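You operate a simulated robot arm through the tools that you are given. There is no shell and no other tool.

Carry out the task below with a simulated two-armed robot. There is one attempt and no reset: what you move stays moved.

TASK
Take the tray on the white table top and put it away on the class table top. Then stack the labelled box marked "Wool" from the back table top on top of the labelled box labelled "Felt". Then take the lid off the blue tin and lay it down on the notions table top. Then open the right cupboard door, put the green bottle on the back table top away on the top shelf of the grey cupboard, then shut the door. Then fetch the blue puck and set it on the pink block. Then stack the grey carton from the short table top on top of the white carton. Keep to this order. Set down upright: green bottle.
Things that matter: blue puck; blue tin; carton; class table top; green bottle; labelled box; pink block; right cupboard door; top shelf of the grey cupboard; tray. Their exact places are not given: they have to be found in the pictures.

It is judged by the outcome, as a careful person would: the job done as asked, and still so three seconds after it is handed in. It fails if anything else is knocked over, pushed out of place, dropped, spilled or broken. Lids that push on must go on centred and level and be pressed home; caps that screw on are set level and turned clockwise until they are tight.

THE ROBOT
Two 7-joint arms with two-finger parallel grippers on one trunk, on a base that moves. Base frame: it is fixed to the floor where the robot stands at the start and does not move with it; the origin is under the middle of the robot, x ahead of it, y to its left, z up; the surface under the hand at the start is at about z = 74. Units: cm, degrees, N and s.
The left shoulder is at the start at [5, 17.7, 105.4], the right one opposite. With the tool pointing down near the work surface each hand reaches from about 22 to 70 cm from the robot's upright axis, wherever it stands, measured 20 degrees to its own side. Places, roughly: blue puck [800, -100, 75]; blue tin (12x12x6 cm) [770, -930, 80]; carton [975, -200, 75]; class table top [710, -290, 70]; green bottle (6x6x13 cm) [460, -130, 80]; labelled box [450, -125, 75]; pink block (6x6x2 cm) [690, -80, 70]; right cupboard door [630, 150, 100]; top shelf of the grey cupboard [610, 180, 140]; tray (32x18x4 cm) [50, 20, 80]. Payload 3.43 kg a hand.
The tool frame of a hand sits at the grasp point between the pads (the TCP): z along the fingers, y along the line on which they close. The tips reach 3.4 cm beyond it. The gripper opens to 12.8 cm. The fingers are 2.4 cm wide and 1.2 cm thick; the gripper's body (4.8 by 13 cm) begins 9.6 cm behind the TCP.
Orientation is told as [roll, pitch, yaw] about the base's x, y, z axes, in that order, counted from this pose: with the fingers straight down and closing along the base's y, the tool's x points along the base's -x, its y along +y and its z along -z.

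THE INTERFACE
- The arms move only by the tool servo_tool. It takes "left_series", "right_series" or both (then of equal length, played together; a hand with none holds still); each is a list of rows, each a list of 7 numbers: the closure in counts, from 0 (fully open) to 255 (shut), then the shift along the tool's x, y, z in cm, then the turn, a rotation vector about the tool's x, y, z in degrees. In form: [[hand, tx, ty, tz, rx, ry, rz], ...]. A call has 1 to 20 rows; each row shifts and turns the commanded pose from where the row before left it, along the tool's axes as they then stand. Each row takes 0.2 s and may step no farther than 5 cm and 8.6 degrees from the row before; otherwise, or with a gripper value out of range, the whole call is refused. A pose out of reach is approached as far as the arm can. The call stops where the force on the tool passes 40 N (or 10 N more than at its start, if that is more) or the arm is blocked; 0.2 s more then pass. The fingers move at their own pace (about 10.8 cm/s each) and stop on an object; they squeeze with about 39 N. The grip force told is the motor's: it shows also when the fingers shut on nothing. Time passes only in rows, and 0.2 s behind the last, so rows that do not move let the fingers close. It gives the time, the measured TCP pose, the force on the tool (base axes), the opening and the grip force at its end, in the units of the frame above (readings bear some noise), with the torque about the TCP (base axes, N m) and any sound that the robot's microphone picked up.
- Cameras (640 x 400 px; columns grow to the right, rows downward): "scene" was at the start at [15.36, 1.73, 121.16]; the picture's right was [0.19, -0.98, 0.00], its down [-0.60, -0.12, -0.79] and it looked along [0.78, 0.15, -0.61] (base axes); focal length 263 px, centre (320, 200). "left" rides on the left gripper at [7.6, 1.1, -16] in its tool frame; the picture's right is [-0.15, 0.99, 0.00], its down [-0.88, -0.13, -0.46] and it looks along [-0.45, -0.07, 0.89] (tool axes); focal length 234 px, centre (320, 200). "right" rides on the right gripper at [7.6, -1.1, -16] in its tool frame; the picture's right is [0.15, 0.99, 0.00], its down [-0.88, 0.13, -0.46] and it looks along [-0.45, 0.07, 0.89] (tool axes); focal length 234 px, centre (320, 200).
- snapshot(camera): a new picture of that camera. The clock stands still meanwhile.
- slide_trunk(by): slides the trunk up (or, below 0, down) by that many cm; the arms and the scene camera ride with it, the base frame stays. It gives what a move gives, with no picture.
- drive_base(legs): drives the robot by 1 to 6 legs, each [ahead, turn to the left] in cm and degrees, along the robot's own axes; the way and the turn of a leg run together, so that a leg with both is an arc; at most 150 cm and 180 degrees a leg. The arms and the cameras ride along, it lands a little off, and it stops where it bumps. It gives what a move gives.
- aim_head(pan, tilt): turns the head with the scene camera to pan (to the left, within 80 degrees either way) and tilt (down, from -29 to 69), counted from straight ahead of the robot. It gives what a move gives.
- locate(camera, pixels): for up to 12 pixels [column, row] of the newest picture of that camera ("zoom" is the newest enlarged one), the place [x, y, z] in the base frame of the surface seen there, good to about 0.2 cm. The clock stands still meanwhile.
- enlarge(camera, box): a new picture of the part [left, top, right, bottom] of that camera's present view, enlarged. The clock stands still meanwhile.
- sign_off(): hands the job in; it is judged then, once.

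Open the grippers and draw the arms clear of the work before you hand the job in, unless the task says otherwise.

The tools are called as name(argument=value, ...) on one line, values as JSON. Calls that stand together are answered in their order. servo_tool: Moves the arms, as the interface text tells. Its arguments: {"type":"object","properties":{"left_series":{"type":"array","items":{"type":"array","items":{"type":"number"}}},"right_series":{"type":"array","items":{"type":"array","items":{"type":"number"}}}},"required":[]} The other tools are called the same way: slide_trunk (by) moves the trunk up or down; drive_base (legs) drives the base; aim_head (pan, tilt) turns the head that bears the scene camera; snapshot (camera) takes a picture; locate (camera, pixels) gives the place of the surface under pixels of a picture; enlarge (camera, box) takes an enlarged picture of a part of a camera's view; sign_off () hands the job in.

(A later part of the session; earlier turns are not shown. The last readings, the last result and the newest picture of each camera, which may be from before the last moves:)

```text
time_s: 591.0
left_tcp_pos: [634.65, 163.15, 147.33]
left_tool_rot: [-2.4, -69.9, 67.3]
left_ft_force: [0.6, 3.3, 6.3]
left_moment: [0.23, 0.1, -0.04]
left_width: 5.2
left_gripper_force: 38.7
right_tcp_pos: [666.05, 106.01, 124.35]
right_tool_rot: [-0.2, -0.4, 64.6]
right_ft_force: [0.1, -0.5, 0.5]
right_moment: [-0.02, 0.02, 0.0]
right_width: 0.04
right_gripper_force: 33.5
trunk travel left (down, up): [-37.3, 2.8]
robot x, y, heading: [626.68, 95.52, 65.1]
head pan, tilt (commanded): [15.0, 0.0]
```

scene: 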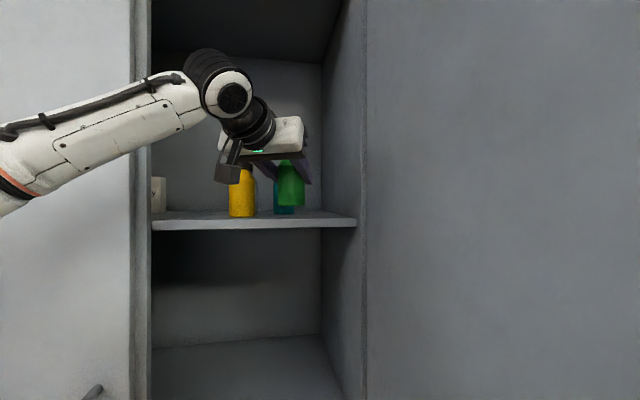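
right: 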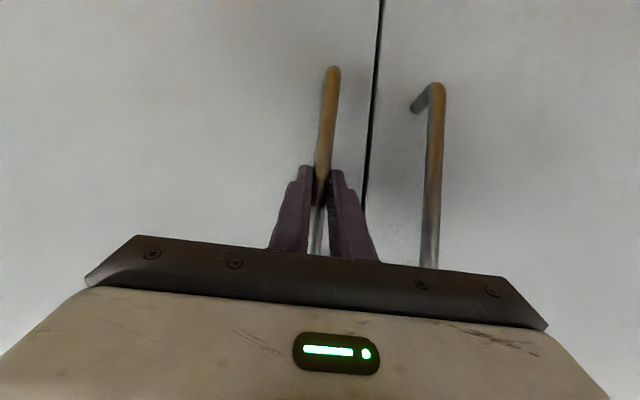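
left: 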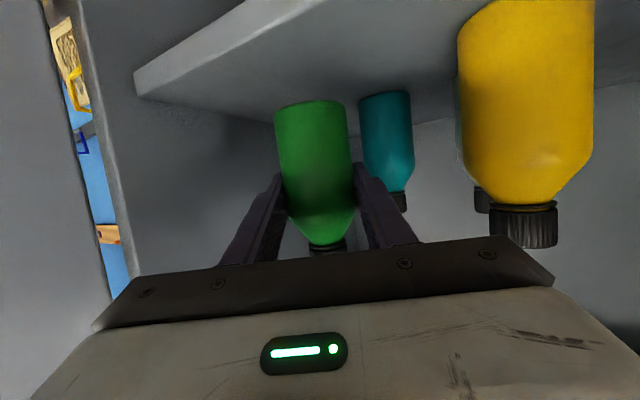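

Contact (+6 N). I open slowly and withdraw horizontally.

servo_tool(left_series=[[145, 0, 0, 0, 0, 0, 0], [125, 0, 0, 0, 0, 0, 0], [105, 0, 0, 0, 0, 0, 0], [95, 0, 0, 0, 0, 0, 0], [95, 0.35, 0, -0.94, 0, 0, 0], [95, 0.7, 0, -1.88, 0, 0, 0], [95, 0.9, 0, -2.4, 0, 0, 0], [95, 0.9, 0, -2.4, 0, 0, 0], [95, 0.9, 0, -2.4, 0, 0, 0], [95, 0, 0, 0, 0, 0, 0]])

snapshot(camera="scene")

snapshot(camera="left")

```text
time_s: 593.2
left_tcp_pos: [630.19, 153.52, 147.26]
left_tool_rot: [-2.5, -69.6, 67.3]
left_ft_force: [-0.8, 0.7, -0.7]
left_moment: [0.02, -0.02, -0.03]
left_width: 8.05
left_gripper_force: 0.1
right_tcp_pos: [666.09, 105.99, 124.47]
right_tool_rot: [-0.2, -0.3, 64.7]
right_ft_force: [0.0, 0.1, -0.1]
right_moment: [0.01, -0.01, -0.01]
right_width: 0.0
right_gripper_force: 33.3
trunk travel left (down, up): [-37.3, 2.8]
robot x, y, heading: [626.82, 95.9, 65.1]
head pan, tilt (commanded): [15.0, 0.0]
```

```text
taken
```

scene: 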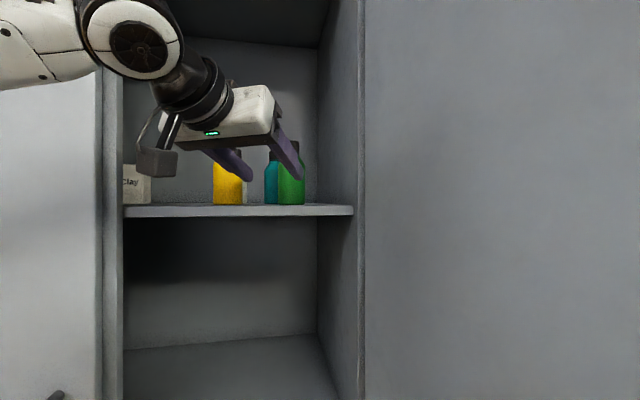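

```text
taken
```

left: 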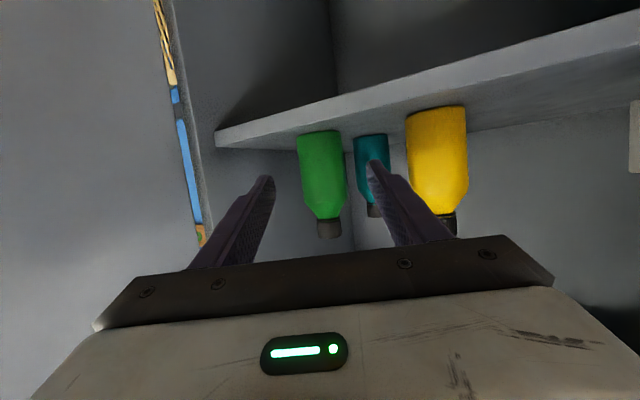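

The green bottle stands upright on the top shelf. I back off 45 cm and fold the left hand back to the upright posture.

drive_base(legs=[[-45, 0]])

servo_tool(left_series=[[60, 1.9, 0, -1.6, 0, 7.7, 0], [0, 2.1, 0, -1.3, 0, 7.7, 0], [0, 2.3, 0, -0.9, 0, 7.7, 0], [0, 2.4, 0, -0.5, 0, 7.7, 0], [0, 2.5, 0, 0, 0, 7.7, 0], [0, 2.4, 0, 0.5, 0, 7.7, 0], [0, 2.3, 0, 0.9, 0, 7.7, 0], [0, 2.1, 0, 1.3, 0, 7.7, 0], [0, 1.9, 0, 1.6, 0, 8, 0], [0, 0, 0, 3, 0, 0, 0], [0, 0, 0, 3, 0, 0, 0], [0, 0, 0, 3, 0, 0, 0]])

aim_head(pan=5, tilt=5)

snapshot(camera="scene")

```text
time_s: 595.9
left_tcp_pos: [611.45, 112.95, 147.27]
left_tool_rot: [-2.5, -69.7, 67.1]
left_ft_force: [-0.8, 0.2, 0.2]
left_moment: [-0.05, 0.0, -0.01]
left_width: 8.05
left_gripper_force: 0.1
right_tcp_pos: [646.96, 65.24, 124.45]
right_tool_rot: [-0.3, -0.4, 64.6]
right_ft_force: [1.0, -0.1, 1.0]
right_moment: [0.01, 0.0, 0.01]
right_width: 0.0
right_gripper_force: 33.2
trunk travel left (down, up): [-37.3, 2.8]
robot x, y, heading: [607.91, 55.47, 64.7]
head pan, tilt (commanded): [15.0, 0.0]
```

```text
time_s: 598.5
left_tcp_pos: [604.21, 97.23, 124.26]
left_tool_rot: [-0.8, -0.1, 64.8]
left_ft_force: [-0.4, 1.3, -0.2]
left_moment: [0.04, -0.03, 0.0]
left_width: 12.76
left_gripper_force: 0.0
right_tcp_pos: [646.93, 65.33, 124.42]
right_tool_rot: [-0.3, -0.2, 64.6]
right_ft_force: [-0.1, 0.2, -0.4]
right_moment: [0.02, -0.06, 0.0]
right_width: 0.02
right_gripper_force: 33.1
trunk travel left (down, up): [-37.3, 2.8]
robot x, y, heading: [607.75, 55.51, 65.0]
head pan, tilt (commanded): [15.0, 0.0]
```

```text
time_s: 599.2
left_tcp_pos: [604.33, 97.15, 124.28]
left_tool_rot: [-1.0, -0.1, 64.8]
left_ft_force: [-0.1, 0.0, -0.5]
left_moment: [0.01, -0.01, 0.01]
left_width: 12.81
left_gripper_force: 0.0
right_tcp_pos: [647.0, 65.3, 124.33]
right_tool_rot: [-0.3, -0.2, 64.7]
right_ft_force: [0.5, 0.0, 0.8]
right_moment: [-0.02, -0.02, -0.01]
right_width: 0.0
right_gripper_force: 32.8
trunk travel left (down, up): [-37.3, 2.8]
robot x, y, heading: [608.06, 55.6, 64.9]
head pan, tilt (commanded): [5.0, 5.0]
```

```text
taken
```

scene: 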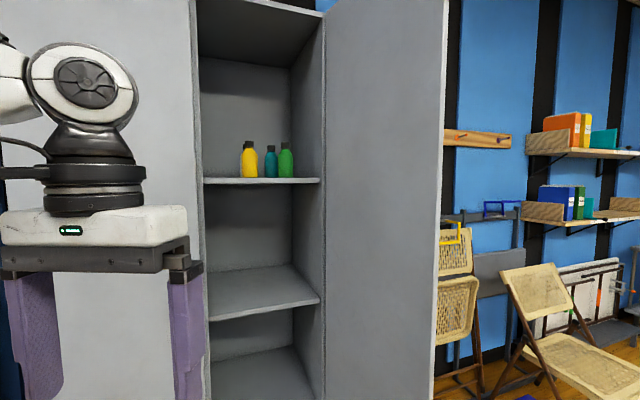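

The green bottle stands on the top shelf beside the others. Now to shut the door from its outer side: I reposition to about x=644, facing the cupboard.

drive_base(legs=[[0, -65], [36, 0], [0, 90]])

aim_head(pan=0, tilt=15)

snapshot(camera="scene")

```text
time_s: 608.2
left_tcp_pos: [624.33, 91.85, 124.29]
left_tool_rot: [-0.8, -0.1, 88.4]
left_ft_force: [-0.4, -0.4, 0.5]
left_moment: [-0.03, -0.03, 0.03]
left_width: 12.8
left_gripper_force: 0.1
right_tcp_pos: [676.16, 79.7, 124.17]
right_tool_rot: [-0.3, -0.2, 88.0]
right_ft_force: [-0.2, -0.5, -0.1]
right_moment: [-0.02, 0.04, -0.02]
right_width: 0.0
right_gripper_force: 32.6
trunk travel left (down, up): [-37.3, 2.8]
robot x, y, heading: [644.62, 54.58, 88.3]
head pan, tilt (commanded): [5.0, 5.0]
```

```text
time_s: 608.9
left_tcp_pos: [624.21, 91.9, 124.27]
left_tool_rot: [-0.8, 0.0, 88.2]
left_ft_force: [-0.3, -0.1, -0.8]
left_moment: [-0.03, -0.03, -0.02]
left_width: 12.82
left_gripper_force: 0.0
right_tcp_pos: [676.18, 79.63, 124.31]
right_tool_rot: [-0.2, -0.3, 88.0]
right_ft_force: [-0.4, -0.1, -0.9]
right_moment: [0.03, 0.0, 0.02]
right_width: 0.0
right_gripper_force: 32.6
trunk travel left (down, up): [-37.3, 2.8]
robot x, y, heading: [644.54, 55.03, 88.2]
head pan, tilt (commanded): [0.0, 15.0]
```

```text
taken
```

scene: 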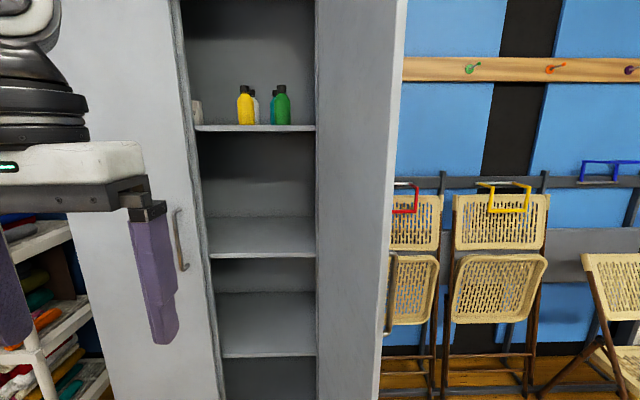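

I locate the door's free edge again.

locate(camera="scene", pixels=[[395, 100], [375, 350], [325, 200], [385, 250], [404, 60], [390, 300], [545, 350], [610, 300]])

```text
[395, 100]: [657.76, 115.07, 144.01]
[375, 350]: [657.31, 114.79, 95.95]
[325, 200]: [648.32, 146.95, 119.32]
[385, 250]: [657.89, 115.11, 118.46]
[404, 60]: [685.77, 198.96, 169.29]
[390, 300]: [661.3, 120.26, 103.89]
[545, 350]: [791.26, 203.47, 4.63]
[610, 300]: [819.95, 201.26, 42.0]
```

The door is at ~106°. I drive 20 cm closer and move the right hand forward on the outer (right) side of the door.

drive_base(legs=[[20, 0]])

servo_tool(right_series=[[255, -4, 0, 0, 0, 0, 0], [255, -4, 0, 0, 0, 0, 0], [255, -4, 0, 0, 0, 0, 0], [255, -4, 0, 0, 0, 0, 0], [255, -4, 0, 0, 0, 0, 0], [255, -4, 0, 0, 0, 0, 0], [255, -4, 0, 0, 0, 0, 0], [255, 0, 0, 0, 0, 0, 0]])

aim_head(pan=-15, tilt=15)

snapshot(camera="scene")

```text
time_s: 610.5
left_tcp_pos: [624.85, 112.15, 124.28]
left_tool_rot: [-0.8, -0.1, 88.4]
left_ft_force: [0.5, 0.8, -0.3]
left_moment: [0.01, 0.02, -0.01]
left_width: 12.81
left_gripper_force: 0.0
right_tcp_pos: [676.62, 100.07, 124.34]
right_tool_rot: [-0.2, -0.3, 88.2]
right_ft_force: [0.2, 0.6, 1.1]
right_moment: [0.0, 0.02, 0.01]
right_width: 0.0
right_gripper_force: 32.8
trunk travel left (down, up): [-37.3, 2.8]
robot x, y, heading: [645.08, 75.16, 88.6]
head pan, tilt (commanded): [0.0, 15.0]
```

```text
time_s: 612.3
left_tcp_pos: [624.79, 112.1, 124.42]
left_tool_rot: [-0.7, -0.1, 88.4]
left_ft_force: [-0.4, -0.6, -0.4]
left_moment: [0.03, 0.0, 0.02]
left_width: 12.8
left_gripper_force: 0.1
right_tcp_pos: [677.69, 127.91, 124.55]
right_tool_rot: [-0.2, -0.3, 88.2]
right_ft_force: [-0.4, -0.8, -0.4]
right_moment: [0.0, 0.02, 0.0]
right_width: 0.01
right_gripper_force: 32.6
trunk travel left (down, up): [-37.3, 2.8]
robot x, y, heading: [645.14, 75.36, 88.4]
head pan, tilt (commanded): [0.0, 15.0]
```

```text
time_s: 613.1
left_tcp_pos: [624.78, 112.2, 124.26]
left_tool_rot: [-0.8, -0.1, 88.4]
left_ft_force: [-0.8, 0.3, 0.3]
left_moment: [-0.02, -0.01, -0.03]
left_width: 12.79
left_gripper_force: 0.1
right_tcp_pos: [677.62, 127.92, 124.62]
right_tool_rot: [-0.2, -0.4, 88.2]
right_ft_force: [-0.5, -0.1, 0.2]
right_moment: [0.02, -0.02, 0.0]
right_width: 0.0
right_gripper_force: 33.6
trunk travel left (down, up): [-37.3, 2.8]
robot x, y, heading: [644.86, 75.47, 88.4]
head pan, tilt (commanded): [-15.0, 15.0]
```

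```text
taken
```

scene: 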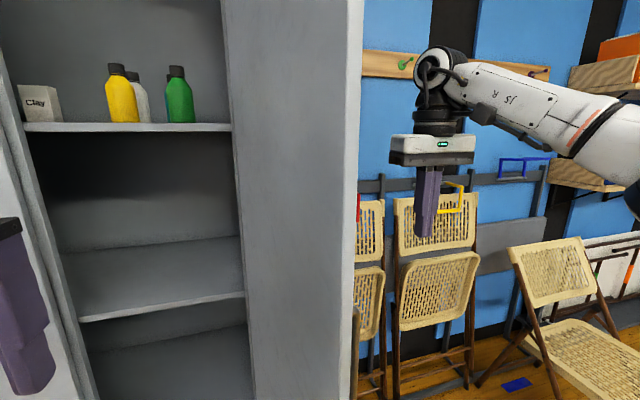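

The right hand is outside the door. I pull the left hand back a bit and push the door leftward with the right.

servo_tool(left_series=[[0, 3, 0, 0, 0, 0, 0], [0, 3, 0, 0, 0, 0, 0], [0, 2, 0, 0, 0, 0, 0], [0, 0, 0, 0, 0, 0, 0], [0, 0, 0, 0, 0, 0, 0], [0, 0, 0, 0, 0, 0, 0], [0, 0, 0, 0, 0, 0, 0], [0, 0, 0, 0, 0, 0, 0], [0, 0, 0, 0, 0, 0, 0], [0, 0, 0, 0, 0, 0, 0], [0, 0, 0, 0, 0, 0, 0], [0, 0, 0, 0, 0, 0, 0]], right_series=[[255, 0, 3, 0, 0, 0, 0], [255, 0, 3, 0, 0, 0, 0], [255, 0, 3, 0, 0, 0, 0], [255, 0, 3, 0, 0, 0, 0], [255, 0, 3, 0, 0, 0, 0], [255, 0, 3, 0, 0, 0, 0], [255, 0, 3, 0, 0, 0, 0], [255, 0, 3, 0, 0, 0, 0], [255, 0, 3, 0, 0, 0, 0], [255, 0, 3, 0, 0, 0, 0], [255, 0, 3, 0, 0, 0, 0], [255, 0, 0, 0, 0, 0, 0]])

aim_head(pan=5, tilt=15)

snapshot(camera="scene")

```text
time_s: 615.9
left_tcp_pos: [624.67, 104.25, 124.35]
left_tool_rot: [-0.8, -0.2, 88.4]
left_ft_force: [0.4, -0.3, 1.2]
left_moment: [0.02, 0.0, -0.01]
left_width: 12.83
left_gripper_force: 0.1
right_tcp_pos: [647.83, 129.78, 125.37]
right_tool_rot: [2.3, -0.5, 84.6]
right_ft_force: [0.9, 0.8, 0.1]
right_moment: [0.01, 0.02, 0.0]
right_width: 0.01
right_gripper_force: 32.6
right hand out of reach, approached as far as the arm can: row 11
trunk travel left (down, up): [-37.3, 2.8]
robot x, y, heading: [644.72, 74.81, 88.7]
head pan, tilt (commanded): [-15.0, 15.0]
stopped in row 12 (right hand): the arm was blocked; the commanded pose is now the measured one
```

```text
time_s: 616.7
left_tcp_pos: [624.59, 104.29, 124.37]
left_tool_rot: [-0.8, -0.1, 88.4]
left_ft_force: [-0.7, -0.5, 0.3]
left_moment: [0.0, -0.04, -0.02]
left_width: 12.79
left_gripper_force: 0.0
right_tcp_pos: [647.71, 129.72, 125.47]
right_tool_rot: [2.2, -0.4, 84.7]
right_ft_force: [-0.3, -1.0, -0.1]
right_moment: [0.0, 0.0, -0.02]
right_width: 0.0
right_gripper_force: 33.4
trunk travel left (down, up): [-37.3, 2.8]
robot x, y, heading: [645.09, 75.4, 88.6]
head pan, tilt (commanded): [5.0, 15.0]
```

```text
taken
```

scene: 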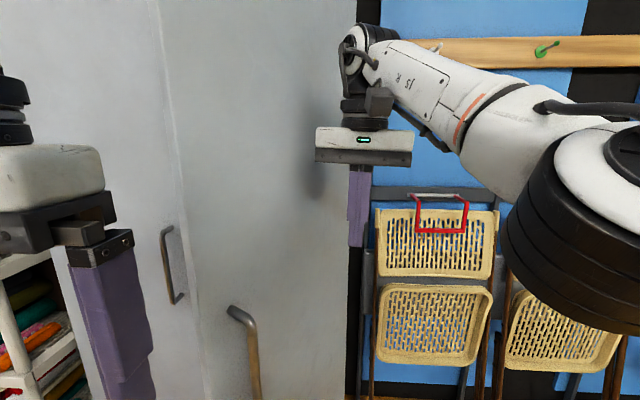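

The door has swung well in. I locate it to see the remaining angle.

locate(camera="scene", pixels=[[180, 100], [250, 100], [340, 100], [215, 350], [240, 330], [330, 350], [165, 250], [120, 100]])

```text
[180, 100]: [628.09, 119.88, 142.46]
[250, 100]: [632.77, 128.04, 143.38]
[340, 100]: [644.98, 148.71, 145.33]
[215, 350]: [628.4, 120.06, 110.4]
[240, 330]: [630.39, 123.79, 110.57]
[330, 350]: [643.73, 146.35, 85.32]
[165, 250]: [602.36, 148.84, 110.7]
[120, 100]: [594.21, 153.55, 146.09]
```

The door is at ~60°. Now the left hand can push it shut from the front: I retract the right hand, close the left and bring it in front of the door at x≈631.

servo_tool(left_series=[[255, 0, 0, 0, 0, 0, 0], [255, 0, 0, 0, 0, 0, 0], [255, 0, 0, 0, 0, 0, 0], [255, 0, -2.4, 0, 0, 0, 0], [255, 0, -2.4, 0, 0, 0, 0], [255, 0, -2.4, 0, 0, 0, 0], [255, 0, 0, 0, 0, 0, 0], [255, 0, 0, 0, 0, 0, 0]], right_series=[[255, 3, -3, 0, -1, 0, 0], [255, 4, -3, 0, -1, 0, 0], [255, 4, -3, 0, 0, 0, 0], [255, 4, -3, 0, 0, 0, 0], [255, 4, -3, 0, 0, 0, 0], [255, 4, -3, 0, 0, 0, 0], [255, 4, 0, 0, 0, 0, 0], [255, 0, 0, 0, 0, 0, 0]])

servo_tool(left_series=[[255, -2.5, 0, 0, 0, 0, 0], [255, -2.5, 0, 0, 0, 0, 0], [255, -2.5, 0, 0, 0, 0, 0], [255, -2.5, 0, 0, 0, 0, 0], [255, -2.5, 0, 0, 0, 0, 0], [255, -2.5, 0, 0, 0, 0, 0], [255, -2.5, 0, 0, 0, 0, 0], [255, -2.5, 0, 0, 0, 0, 0], [255, 0, 0, 0, 0, 0, 0]])

snapshot(camera="scene")

```text
time_s: 618.5
left_tcp_pos: [631.8, 104.06, 124.36]
left_tool_rot: [-0.8, -0.1, 88.3]
left_ft_force: [0.8, 0.6, -0.1]
left_moment: [-0.01, 0.04, 0.01]
left_width: 0.0
left_gripper_force: 33.2
right_tcp_pos: [663.24, 101.18, 123.86]
right_tool_rot: [4.1, -0.4, 84.9]
right_ft_force: [-1.1, -0.2, 0.2]
right_moment: [0.01, 0.0, 0.0]
right_width: 0.0
right_gripper_force: 32.7
trunk travel left (down, up): [-37.3, 2.8]
robot x, y, heading: [645.16, 75.31, 88.6]
head pan, tilt (commanded): [5.0, 15.0]
```

```text
time_s: 620.0
left_tcp_pos: [629.45, 118.2, 123.78]
left_tool_rot: [-0.6, 0.2, 88.8]
left_ft_force: [0.3, -0.1, -0.4]
left_moment: [-0.06, 0.09, -0.01]
left_width: 0.0
left_gripper_force: 32.8
left hand out of reach, approached as far as the arm can: row 5, 6, 7
right_tcp_pos: [663.17, 101.4, 123.87]
right_tool_rot: [4.1, -0.3, 85.0]
right_ft_force: [-0.7, 0.4, 0.2]
right_moment: [-0.06, 0.03, -0.03]
right_width: 0.0
right_gripper_force: 32.8
trunk travel left (down, up): [-37.3, 2.8]
robot x, y, heading: [644.61, 75.58, 88.6]
head pan, tilt (commanded): [5.0, 15.0]
stopped in row 7 (left hand): the force on the tool passed its limit at 46 N (the readings are from after the stop); the commanded pose is now the measured one
```

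```text
taken
```

scene: 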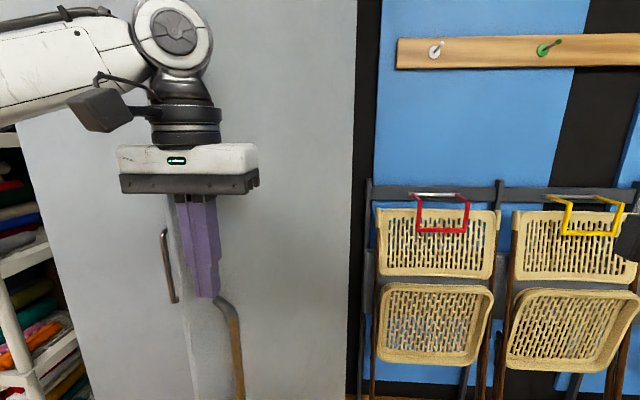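

The left arm is at its own limit here, so I push by driving the base forward instead.

servo_tool(left_series=[[255, 3, 0, 0, 0, 0, 0], [255, 2, 0, 0, 0, 0, 0], [255, 0, 0, 0, 0, 0, 0]])

drive_base(legs=[[14, 0]])

snapshot(camera="scene")

locate(camera="scene", pixels=[[180, 50], [260, 50], [330, 100], [200, 350], [300, 350], [240, 330], [165, 250], [100, 200]])

```text
time_s: 620.8
left_tcp_pos: [629.25, 113.07, 123.86]
left_tool_rot: [-0.6, 0.2, 88.8]
left_ft_force: [0.1, 0.1, -0.2]
left_moment: [0.01, 0.02, -0.02]
left_width: 0.0
left_gripper_force: 32.8
right_tcp_pos: [663.18, 101.17, 123.82]
right_tool_rot: [4.0, -0.5, 85.0]
right_ft_force: [0.1, -1.0, 0.0]
right_moment: [0.02, -0.06, 0.03]
right_width: 0.01
right_gripper_force: 33.1
trunk travel left (down, up): [-37.3, 2.8]
robot x, y, heading: [644.77, 75.23, 88.8]
head pan, tilt (commanded): [5.0, 15.0]
```

```text
time_s: 621.9
left_tcp_pos: [629.09, 119.39, 123.78]
left_tool_rot: [0.1, 1.1, 90.0]
left_ft_force: [-0.4, 0.9, -0.1]
left_moment: [-0.1, 0.0, -0.01]
left_width: 0.0
left_gripper_force: 32.6
right_tcp_pos: [663.24, 108.18, 123.77]
right_tool_rot: [4.1, -0.2, 85.0]
right_ft_force: [0.3, 0.6, 0.1]
right_moment: [-0.07, 0.01, -0.02]
right_width: 0.0
right_gripper_force: 33.2
trunk travel left (down, up): [-37.3, 2.8]
robot x, y, heading: [645.1, 81.83, 88.7]
head pan, tilt (commanded): [5.0, 15.0]
stopped in leg 1: the force on the tool passed its limit at 101 N (the readings are from after the stop); the commanded pose is now the measured one
```

```text
taken
```

scene: 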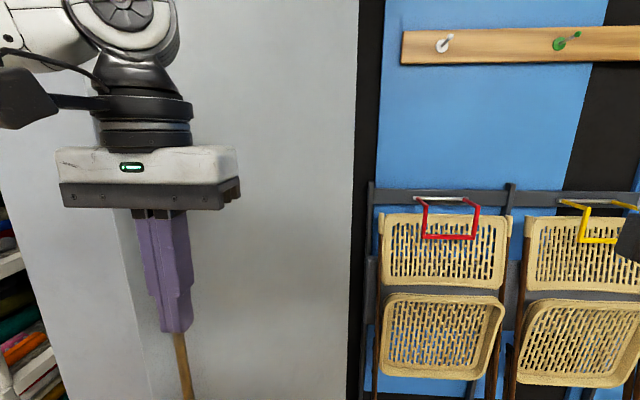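

```text
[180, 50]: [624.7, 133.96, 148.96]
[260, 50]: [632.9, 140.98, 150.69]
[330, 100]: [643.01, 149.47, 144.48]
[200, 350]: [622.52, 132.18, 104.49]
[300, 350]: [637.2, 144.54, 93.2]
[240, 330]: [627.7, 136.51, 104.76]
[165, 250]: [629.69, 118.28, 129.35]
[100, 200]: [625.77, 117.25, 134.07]
```

A force spike stopped the drive; the door is now at ~40°. I look closely at the hand-door contact.

aim_head(pan=20, tilt=30)

snapshot(camera="scene")

snapshot(camera="left")

```text
time_s: 622.6
left_tcp_pos: [629.19, 119.11, 123.91]
left_tool_rot: [0.0, 1.0, 90.0]
left_ft_force: [0.4, 0.1, 0.6]
left_moment: [0.01, 0.0, 0.0]
left_width: 0.0
left_gripper_force: 32.8
right_tcp_pos: [663.32, 107.82, 123.88]
right_tool_rot: [4.1, -0.4, 85.0]
right_ft_force: [0.1, -0.1, -0.3]
right_moment: [-0.02, 0.0, 0.02]
right_width: 0.0
right_gripper_force: 33.8
trunk travel left (down, up): [-37.3, 2.8]
robot x, y, heading: [644.7, 81.77, 88.7]
head pan, tilt (commanded): [20.0, 30.0]
```

```text
taken
```

scene: 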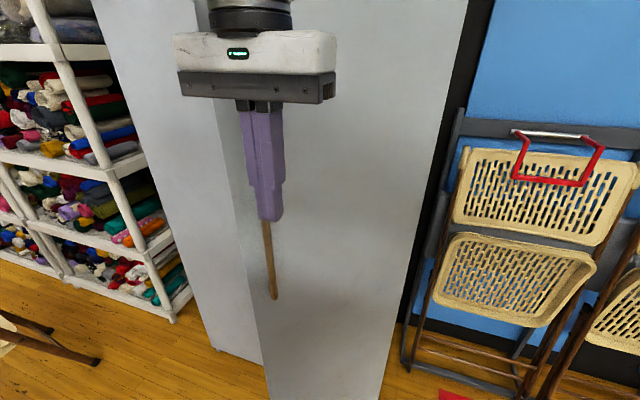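

```text
taken
```

left: 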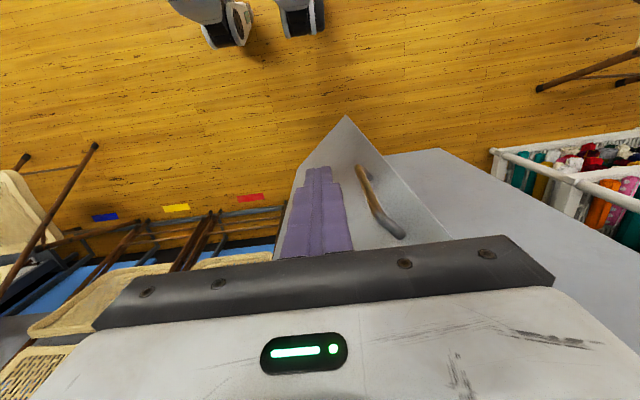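

The hand is in front of the door face, right of its handle. I push with short, gentle base legs.

drive_base(legs=[[4, 0]])

drive_base(legs=[[4, 0]])

drive_base(legs=[[4, 0]])

snapshot(camera="scene")

```text
time_s: 623.5
left_tcp_pos: [629.2, 123.19, 123.85]
left_tool_rot: [0.0, 1.0, 90.0]
left_ft_force: [-0.4, 0.9, -0.4]
left_moment: [-0.05, 0.02, 0.0]
left_width: 0.0
left_gripper_force: 33.0
right_tcp_pos: [663.42, 111.99, 123.87]
right_tool_rot: [4.1, -0.4, 85.1]
right_ft_force: [0.6, 1.0, -0.3]
right_moment: [-0.04, -0.01, 0.01]
right_width: 0.0
right_gripper_force: 32.8
trunk travel left (down, up): [-37.3, 2.8]
robot x, y, heading: [645.64, 85.77, 88.8]
head pan, tilt (commanded): [20.0, 30.0]
```

```text
time_s: 624.4
left_tcp_pos: [629.34, 127.17, 123.79]
left_tool_rot: [0.0, 1.0, 90.0]
left_ft_force: [0.3, 0.1, -0.9]
left_moment: [-0.06, 0.0, -0.02]
left_width: 0.0
left_gripper_force: 32.9
right_tcp_pos: [663.43, 115.75, 123.92]
right_tool_rot: [4.1, -0.5, 84.9]
right_ft_force: [0.1, 0.6, -0.6]
right_moment: [-0.06, 0.01, 0.03]
right_width: 0.0
right_gripper_force: 32.8
trunk travel left (down, up): [-37.3, 2.8]
robot x, y, heading: [645.0, 89.5, 88.6]
head pan, tilt (commanded): [20.0, 30.0]
```

```text
time_s: 625.3
left_tcp_pos: [629.5, 131.07, 123.8]
left_tool_rot: [0.0, 1.0, 89.9]
left_ft_force: [0.5, -0.3, -1.1]
left_moment: [0.0, -0.01, -0.02]
left_width: 0.0
left_gripper_force: 32.9
right_tcp_pos: [663.52, 119.67, 123.86]
right_tool_rot: [4.1, -0.4, 85.0]
right_ft_force: [0.5, 0.7, 0.4]
right_moment: [-0.05, -0.01, 0.02]
right_width: 0.01
right_gripper_force: 33.5
trunk travel left (down, up): [-37.3, 2.8]
robot x, y, heading: [645.38, 93.8, 88.5]
head pan, tilt (commanded): [20.0, 30.0]
```

```text
taken
```

scene: 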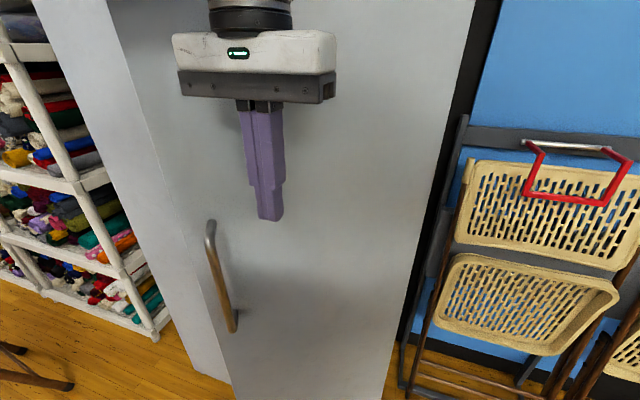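

The door follows gently. I continue with short legs.

drive_base(legs=[[4, 0]])

drive_base(legs=[[4, 0]])

drive_base(legs=[[4, 0]])

snapshot(camera="scene")

locate(camera="scene", pixels=[[200, 100], [350, 100], [420, 100], [300, 300], [130, 100], [380, 300]])

```text
time_s: 626.2
left_tcp_pos: [629.54, 134.87, 123.84]
left_tool_rot: [0.0, 1.0, 89.8]
left_ft_force: [-0.2, -0.6, -0.2]
left_moment: [-0.06, 0.0, 0.01]
left_width: 0.0
left_gripper_force: 33.3
right_tcp_pos: [663.74, 123.76, 123.89]
right_tool_rot: [4.1, -0.4, 85.1]
right_ft_force: [0.4, 0.4, -0.1]
right_moment: [0.0, 0.01, 0.03]
right_width: 0.0
right_gripper_force: 33.0
trunk travel left (down, up): [-37.3, 2.8]
robot x, y, heading: [645.6, 97.39, 88.9]
head pan, tilt (commanded): [20.0, 30.0]
```

```text
time_s: 627.0
left_tcp_pos: [629.73, 139.0, 123.83]
left_tool_rot: [0.0, 1.1, 89.9]
left_ft_force: [-0.9, 0.4, 0.0]
left_moment: [-0.06, -0.01, 0.01]
left_width: 0.0
left_gripper_force: 32.6
right_tcp_pos: [663.65, 127.72, 123.82]
right_tool_rot: [4.2, -0.4, 85.0]
right_ft_force: [-0.1, 0.2, -0.4]
right_moment: [-0.03, 0.02, -0.01]
right_width: 0.0
right_gripper_force: 33.1
trunk travel left (down, up): [-37.3, 2.8]
robot x, y, heading: [645.65, 101.66, 88.8]
head pan, tilt (commanded): [20.0, 30.0]
```

```text
time_s: 627.9
left_tcp_pos: [629.76, 143.06, 123.8]
left_tool_rot: [0.0, 1.0, 89.9]
left_ft_force: [0.0, 1.0, 0.3]
left_moment: [-0.07, 0.0, 0.0]
left_width: 0.04
left_gripper_force: 33.1
right_tcp_pos: [663.99, 131.74, 123.92]
right_tool_rot: [4.3, -0.5, 85.1]
right_ft_force: [-0.7, 0.5, 0.3]
right_moment: [-0.02, -0.03, 0.02]
right_width: 0.01
right_gripper_force: 33.0
trunk travel left (down, up): [-37.3, 2.8]
robot x, y, heading: [645.9, 105.54, 88.7]
head pan, tilt (commanded): [20.0, 30.0]
```

```text
taken
```

scene: 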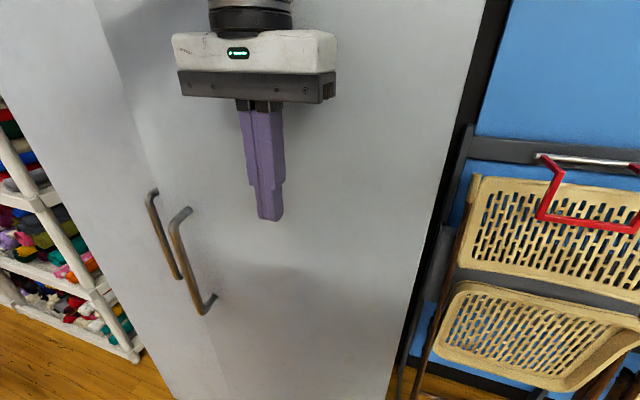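

```text
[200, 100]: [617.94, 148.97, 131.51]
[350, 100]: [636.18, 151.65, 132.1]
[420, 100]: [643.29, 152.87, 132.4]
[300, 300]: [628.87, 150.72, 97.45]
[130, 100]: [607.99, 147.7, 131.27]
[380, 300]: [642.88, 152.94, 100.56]
```

The door is at ~9°. A few more short legs will shut it.

drive_base(legs=[[3, 0]])

drive_base(legs=[[3, 0]])

snapshot(camera="scene")

locate(camera="scene", pixels=[[200, 100], [350, 100], [420, 100], [300, 300], [130, 100], [90, 100]])

```text
time_s: 628.8
left_tcp_pos: [629.8, 146.0, 123.86]
left_tool_rot: [0.0, 0.9, 89.9]
left_ft_force: [0.5, 0.5, 0.1]
left_moment: [-0.03, 0.0, 0.02]
left_width: 0.0
left_gripper_force: 33.2
right_tcp_pos: [664.02, 134.66, 123.94]
right_tool_rot: [4.2, -0.6, 84.8]
right_ft_force: [0.5, 0.0, 0.1]
right_moment: [-0.03, -0.01, 0.0]
right_width: 0.0
right_gripper_force: 33.3
trunk travel left (down, up): [-37.3, 2.8]
robot x, y, heading: [645.99, 108.54, 88.7]
head pan, tilt (commanded): [20.0, 30.0]
```

```text
time_s: 629.7
left_tcp_pos: [629.93, 148.43, 124.02]
left_tool_rot: [0.1, 1.4, 89.9]
left_ft_force: [0.2, 0.4, -0.1]
left_moment: [0.03, -0.02, -0.04]
left_width: 0.02
left_gripper_force: 32.8
right_tcp_pos: [664.04, 137.59, 123.95]
right_tool_rot: [4.2, -0.6, 85.0]
right_ft_force: [-0.2, 0.5, -0.1]
right_moment: [0.02, 0.03, 0.0]
right_width: 0.0
right_gripper_force: 32.7
trunk travel left (down, up): [-37.3, 2.8]
robot x, y, heading: [645.52, 111.43, 88.5]
head pan, tilt (commanded): [20.0, 30.0]
stopped in leg 1: the force on the tool passed its limit at 59 N (the readings are from after the stop); the commanded pose is now the measured one
```

```text
taken
```

scene: 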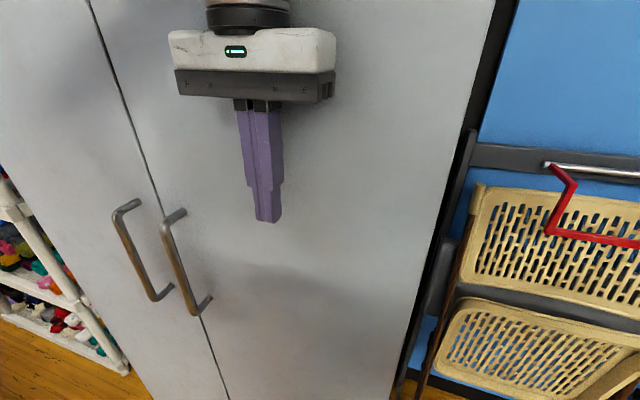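

```text
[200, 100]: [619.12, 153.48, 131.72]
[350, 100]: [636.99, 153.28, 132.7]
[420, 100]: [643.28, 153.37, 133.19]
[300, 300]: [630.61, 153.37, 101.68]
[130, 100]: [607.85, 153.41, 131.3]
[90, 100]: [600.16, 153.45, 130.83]
```

The right door is flush and shut (y≈153.4 everywhere): task 4 done. I back away and reset the arms.

drive_base(legs=[[-50, 0]])

servo_tool(left_series=[[100, 0, 0, 3, 0, 0, 0], [0, 0, 3, 3, 0, 0, 0], [0, 0, 3, 3, 0, 0, 0], [0, 0, 0, 3, 0, 0, 0], [0, 0, 0, 0, 0, 0, 0]], right_series=[[100, -3, 0, 3, 1.4, 0, -1.2], [0, -3, 0, 3, 1.4, 0, -1.2], [0, -3, 0, 3, 1.3, 0, -1.2], [0, -2, 0, 3, 0, 0, 0], [0, 0, 0, 0, 0, 0, 0]])

snapshot(camera="scene")

```text
time_s: 632.6
left_tcp_pos: [628.82, 98.69, 124.08]
left_tool_rot: [0.2, 1.2, 89.8]
left_ft_force: [0.1, -0.2, -0.1]
left_moment: [0.02, 0.03, -0.01]
left_width: 0.01
left_gripper_force: 33.8
right_tcp_pos: [662.8, 87.71, 123.9]
right_tool_rot: [4.2, -0.6, 84.8]
right_ft_force: [1.3, 0.1, 0.4]
right_moment: [0.02, 0.0, 0.03]
right_width: 0.0
right_gripper_force: 33.1
trunk travel left (down, up): [-37.3, 2.8]
robot x, y, heading: [644.62, 61.87, 89.0]
head pan, tilt (commanded): [20.0, 30.0]
```

```text
time_s: 633.8
left_tcp_pos: [622.5, 98.25, 111.81]
left_tool_rot: [0.0, 1.2, 89.8]
left_ft_force: [0.0, 0.7, 0.2]
left_moment: [0.02, -0.01, -0.01]
left_width: 12.82
left_gripper_force: 0.0
right_tcp_pos: [663.11, 99.15, 112.27]
right_tool_rot: [0.1, -0.7, 88.6]
right_ft_force: [0.1, 0.0, 0.0]
right_moment: [0.01, -0.01, 0.0]
right_width: 12.79
right_gripper_force: 0.1
trunk travel left (down, up): [-37.3, 2.8]
robot x, y, heading: [644.54, 62.11, 88.9]
head pan, tilt (commanded): [20.0, 30.0]
```

```text
taken
```

scene: 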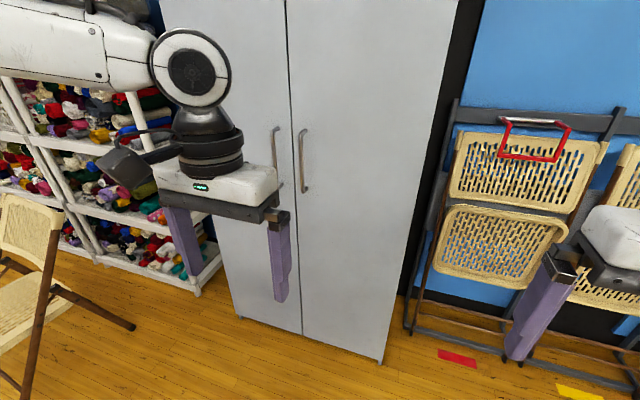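

The doors stay shut. I lower the trunk 12 cm and turn right to look at the table with the puck and pink block.

slide_trunk(by=-10)

drive_base(legs=[[0, -120]])

aim_head(pan=-20, tilt=20)

snapshot(camera="scene")

enlarge(camera="scene", box=[200, 120, 440, 270])

```text
time_s: 635.2
left_tcp_pos: [622.5, 98.24, 101.92]
left_tool_rot: [0.1, 1.3, 89.8]
left_ft_force: [-0.2, 0.0, -0.1]
left_moment: [-0.01, 0.01, 0.03]
left_width: 12.8
left_gripper_force: 0.0
right_tcp_pos: [663.03, 99.03, 102.37]
right_tool_rot: [0.1, -0.8, 88.4]
right_ft_force: [0.6, 0.8, 0.9]
right_moment: [-0.01, 0.0, 0.0]
right_width: 12.8
right_gripper_force: 0.1
trunk travel left (down, up): [-27.3, 12.8]
robot x, y, heading: [644.65, 61.49, 88.6]
head pan, tilt (commanded): [20.0, 30.0]
```

```text
time_s: 640.6
left_tcp_pos: [687.07, 62.61, 101.77]
left_tool_rot: [0.0, 1.3, -30.3]
left_ft_force: [-0.3, 0.7, 0.3]
left_moment: [-0.02, 0.0, 0.01]
left_width: 12.79
left_gripper_force: 0.0
right_tcp_pos: [667.49, 27.19, 102.34]
right_tool_rot: [-0.1, -0.6, -31.6]
right_ft_force: [0.4, -0.4, 0.3]
right_moment: [-0.02, 0.0, 0.02]
right_width: 12.8
right_gripper_force: 0.0
trunk travel left (down, up): [-27.3, 12.8]
robot x, y, heading: [644.67, 61.31, -31.7]
head pan, tilt (commanded): [20.0, 30.0]
```

```text
time_s: 641.6
left_tcp_pos: [687.28, 62.52, 101.92]
left_tool_rot: [0.1, 1.3, -30.3]
left_ft_force: [0.1, 0.3, -1.4]
left_moment: [-0.01, 0.04, 0.0]
left_width: 12.78
left_gripper_force: 0.1
right_tcp_pos: [667.46, 27.18, 102.32]
right_tool_rot: [-0.1, -0.7, -31.7]
right_ft_force: [0.8, -0.4, 0.0]
right_moment: [0.03, -0.02, -0.02]
right_width: 12.82
right_gripper_force: 0.1
trunk travel left (down, up): [-27.3, 12.8]
robot x, y, heading: [644.67, 62.04, -31.7]
head pan, tilt (commanded): [-20.0, 20.0]
```

```text
taken
```

scene: 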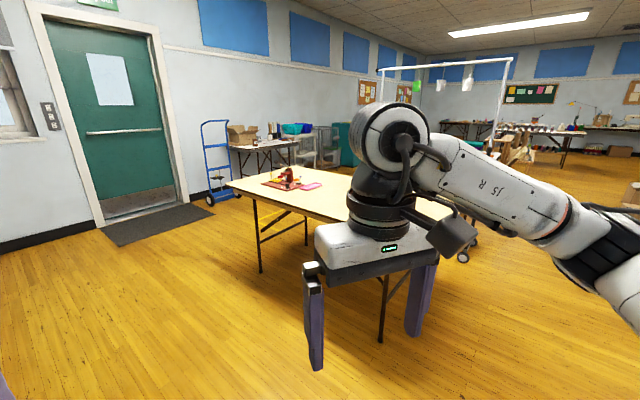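

```text
2.67 times, centred on (320, 195) of scene
```

zoom: 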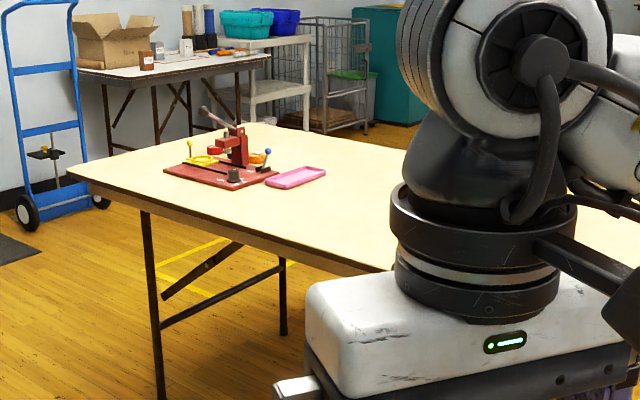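

I locate table F's corners and move my right arm out of the view.

locate(camera="zoom", pixels=[[72, 175], [240, 125], [370, 268], [160, 395], [285, 330], [235, 150], [200, 165], [300, 175], [265, 155], [147, 62], [158, 50], [187, 50]])

drive_base(legs=[[0, -35]])

aim_head(pan=15, tilt=22)

snapshot(camera="scene")

enlarge(camera="scene", box=[200, 120, 440, 270])

```text
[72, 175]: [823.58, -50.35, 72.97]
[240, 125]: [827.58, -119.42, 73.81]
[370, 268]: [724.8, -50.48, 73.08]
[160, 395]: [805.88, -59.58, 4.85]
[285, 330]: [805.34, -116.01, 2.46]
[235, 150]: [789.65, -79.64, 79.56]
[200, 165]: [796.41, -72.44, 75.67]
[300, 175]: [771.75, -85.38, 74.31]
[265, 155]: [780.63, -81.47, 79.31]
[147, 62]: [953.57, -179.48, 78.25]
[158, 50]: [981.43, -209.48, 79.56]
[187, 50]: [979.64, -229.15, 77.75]
```

```text
time_s: 643.7
left_tcp_pos: [679.89, 38.27, 101.96]
left_tool_rot: [0.1, 1.3, -65.0]
left_ft_force: [-0.1, -0.1, -0.3]
left_moment: [0.01, 0.03, 0.0]
left_width: 12.82
left_gripper_force: 0.1
right_tcp_pos: [643.71, 20.27, 102.21]
right_tool_rot: [0.0, -0.7, -66.3]
right_ft_force: [-0.1, 0.4, -0.4]
right_moment: [-0.02, 0.0, 0.01]
right_width: 12.84
right_gripper_force: 0.0
trunk travel left (down, up): [-27.3, 12.8]
robot x, y, heading: [644.41, 61.54, -65.8]
head pan, tilt (commanded): [-20.0, 20.0]
```

```text
time_s: 644.7
left_tcp_pos: [680.06, 38.16, 101.94]
left_tool_rot: [0.2, 1.3, -65.0]
left_ft_force: [-0.2, 0.7, -0.6]
left_moment: [0.0, -0.01, -0.01]
left_width: 12.81
left_gripper_force: 0.1
right_tcp_pos: [643.68, 20.18, 102.34]
right_tool_rot: [0.0, -0.8, -66.2]
right_ft_force: [0.9, 0.3, -0.2]
right_moment: [0.01, -0.01, -0.01]
right_width: 12.79
right_gripper_force: 0.0
trunk travel left (down, up): [-27.3, 12.8]
robot x, y, heading: [644.46, 61.88, -65.7]
head pan, tilt (commanded): [15.0, 22.0]
```

```text
taken
```

scene: 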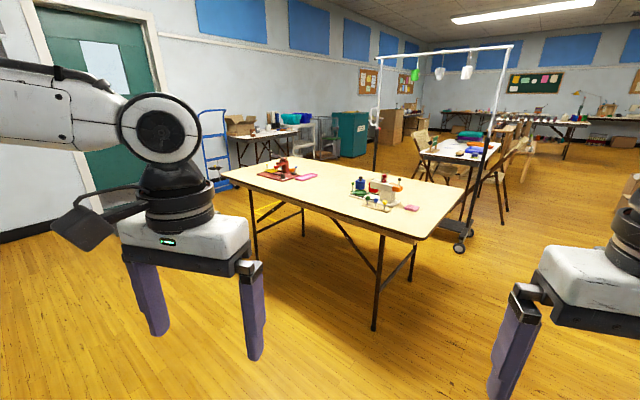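

```text
2.67 times, centred on (320, 195) of scene
```

zoom: 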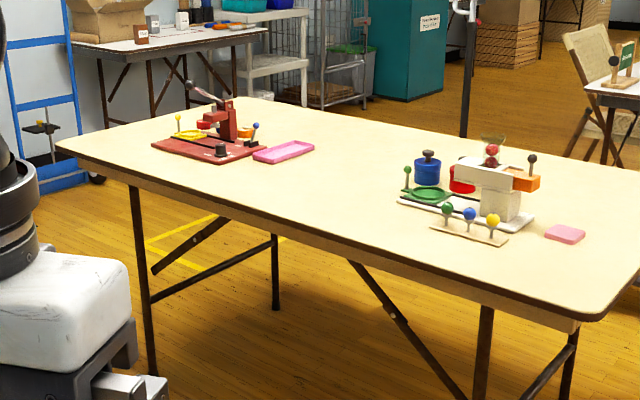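

I zoom in on both devices to find the blue puck and the pink block.

enlarge(camera="scene", box=[250, 145, 330, 195])

enlarge(camera="scene", box=[340, 160, 436, 220])

```text
8.00 times, centred on (290, 170) of scene
```

zoom: 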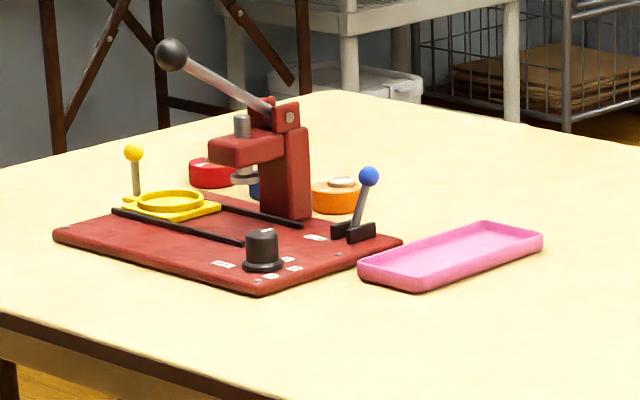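

```text
6.67 times, centred on (388, 190) of scene
```

zoom: 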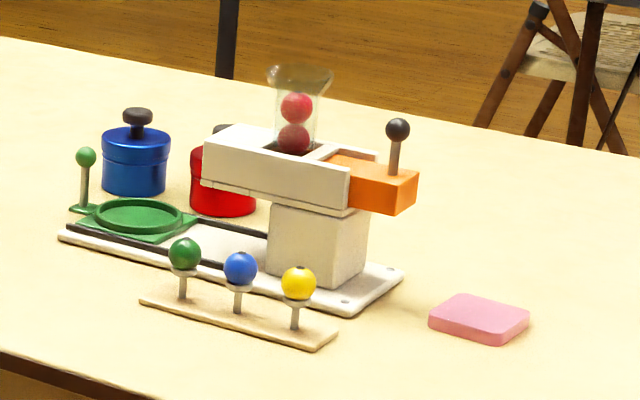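

The blue puck is partly hidden behind the red press; the pink block is at the near-left part of the table. I locate the pucks, block, and the blue hand truck near the table end.

locate(camera="zoom", pixels=[[480, 310], [455, 325], [505, 335], [500, 300], [465, 300], [135, 170], [225, 200], [130, 240]])

enlarge(camera="scene", box=[190, 100, 350, 200])

locate(camera="zoom", pixels=[[180, 345], [90, 320], [110, 360], [60, 200], [352, 265], [370, 272], [410, 278], [200, 255], [225, 150], [285, 135], [150, 270], [300, 230]])

```text
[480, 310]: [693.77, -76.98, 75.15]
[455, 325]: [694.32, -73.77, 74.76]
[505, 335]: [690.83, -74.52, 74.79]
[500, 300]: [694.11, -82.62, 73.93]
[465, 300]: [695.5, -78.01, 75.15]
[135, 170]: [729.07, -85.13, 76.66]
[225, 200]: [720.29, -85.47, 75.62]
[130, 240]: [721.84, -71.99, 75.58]
```

```text
4.00 times, centred on (270, 150) of scene
```

zoom: 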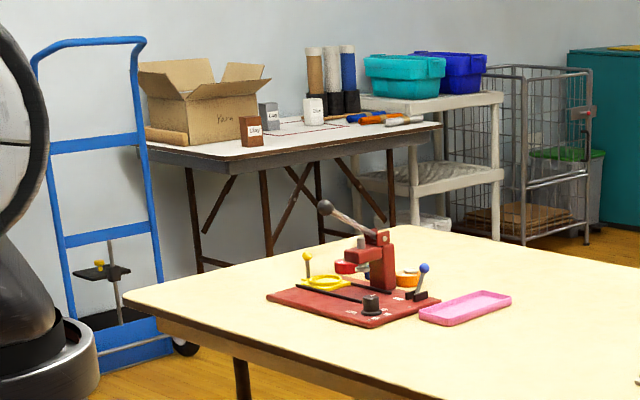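

```text
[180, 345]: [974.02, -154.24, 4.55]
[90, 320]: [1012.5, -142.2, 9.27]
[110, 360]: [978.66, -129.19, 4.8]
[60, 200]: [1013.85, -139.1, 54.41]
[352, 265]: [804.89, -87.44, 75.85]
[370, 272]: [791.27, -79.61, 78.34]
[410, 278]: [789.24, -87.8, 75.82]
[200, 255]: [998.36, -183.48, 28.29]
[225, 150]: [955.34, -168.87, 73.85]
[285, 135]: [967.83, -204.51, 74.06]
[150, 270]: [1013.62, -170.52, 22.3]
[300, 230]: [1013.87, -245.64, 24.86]
```

The area beyond the table's far end is free. I drive to (870,5), then to (870,-92), and face -x.

drive_base(legs=[[0, 51.5], [116, 0], [116, 0], [0, -76]])

aim_head(pan=-20, tilt=25)

snapshot(camera="scene")

```text
time_s: 661.7
left_tcp_pos: [890.76, -32.24, 101.97]
left_tool_rot: [0.0, 1.3, -90.5]
left_ft_force: [-0.3, 0.6, -1.0]
left_moment: [0.0, 0.0, 0.01]
left_width: 12.78
left_gripper_force: 0.1
right_tcp_pos: [850.34, -32.86, 102.4]
right_tool_rot: [0.0, -0.7, -91.6]
right_ft_force: [0.1, 1.0, -0.9]
right_moment: [0.0, -0.04, -0.02]
right_width: 12.82
right_gripper_force: 0.1
trunk travel left (down, up): [-27.3, 12.8]
robot x, y, heading: [869.05, 4.26, -91.6]
head pan, tilt (commanded): [15.0, 22.0]
```

```text
time_s: 662.7
left_tcp_pos: [890.91, -32.21, 101.94]
left_tool_rot: [0.1, 1.3, -90.4]
left_ft_force: [-0.7, -0.1, 0.5]
left_moment: [0.0, -0.03, -0.05]
left_width: 12.79
left_gripper_force: 0.0
right_tcp_pos: [850.32, -32.83, 102.29]
right_tool_rot: [0.0, -0.8, -91.6]
right_ft_force: [0.2, 0.8, 0.2]
right_moment: [0.03, -0.01, -0.01]
right_width: 12.77
right_gripper_force: 0.1
trunk travel left (down, up): [-27.3, 12.8]
robot x, y, heading: [868.76, 4.24, -91.6]
head pan, tilt (commanded): [-20.0, 25.0]
```

```text
taken
```

scene: 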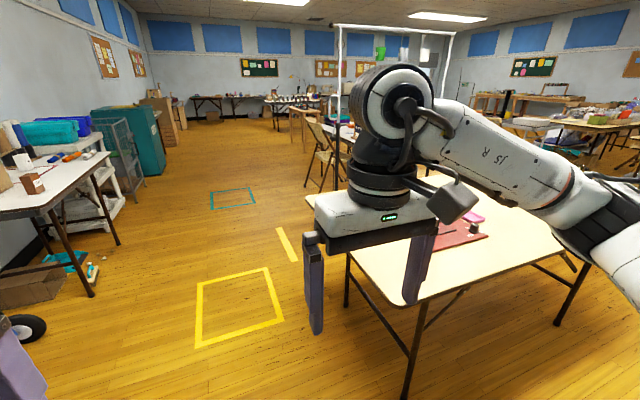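

Clear floor ahead. I drive 95 cm and turn right to face the table end.

drive_base(legs=[[95, 0], [0, -88.5]])

aim_head(pan=0, tilt=40)

snapshot(camera="scene")

enlarge(camera="scene", box=[240, 100, 420, 220])

```text
time_s: 671.5
left_tcp_pos: [831.46, -115.7, 101.83]
left_tool_rot: [0.2, 1.3, -177.5]
left_ft_force: [-0.7, 0.2, -0.2]
left_moment: [0.01, 0.04, -0.02]
left_width: 12.81
left_gripper_force: 0.1
right_tcp_pos: [828.71, -75.35, 102.32]
right_tool_rot: [0.0, -0.7, -178.6]
right_ft_force: [0.4, -1.1, -0.4]
right_moment: [-0.03, -0.01, -0.01]
right_width: 12.81
right_gripper_force: 0.1
trunk travel left (down, up): [-27.3, 12.8]
robot x, y, heading: [866.24, -91.98, -178.6]
head pan, tilt (commanded): [-20.0, 25.0]
```

```text
time_s: 672.3
left_tcp_pos: [831.44, -115.71, 101.86]
left_tool_rot: [0.1, 1.4, -177.4]
left_ft_force: [0.1, 0.5, 0.2]
left_moment: [-0.01, 0.03, 0.0]
left_width: 12.83
left_gripper_force: 0.2
right_tcp_pos: [828.63, -75.3, 102.29]
right_tool_rot: [0.0, -0.7, -178.7]
right_ft_force: [0.4, 0.4, 0.4]
right_moment: [-0.01, 0.01, 0.01]
right_width: 12.79
right_gripper_force: 0.0
trunk travel left (down, up): [-27.3, 12.8]
robot x, y, heading: [866.76, -91.76, -178.6]
head pan, tilt (commanded): [0.0, 40.0]
```

```text
taken
```

scene: 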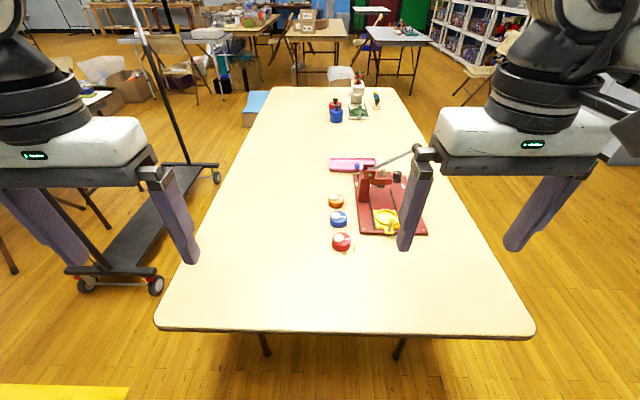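

```text
3.33 times, centred on (330, 160) of scene
```

zoom: 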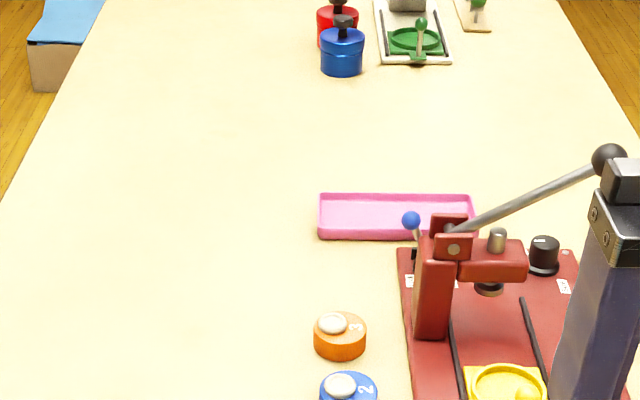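

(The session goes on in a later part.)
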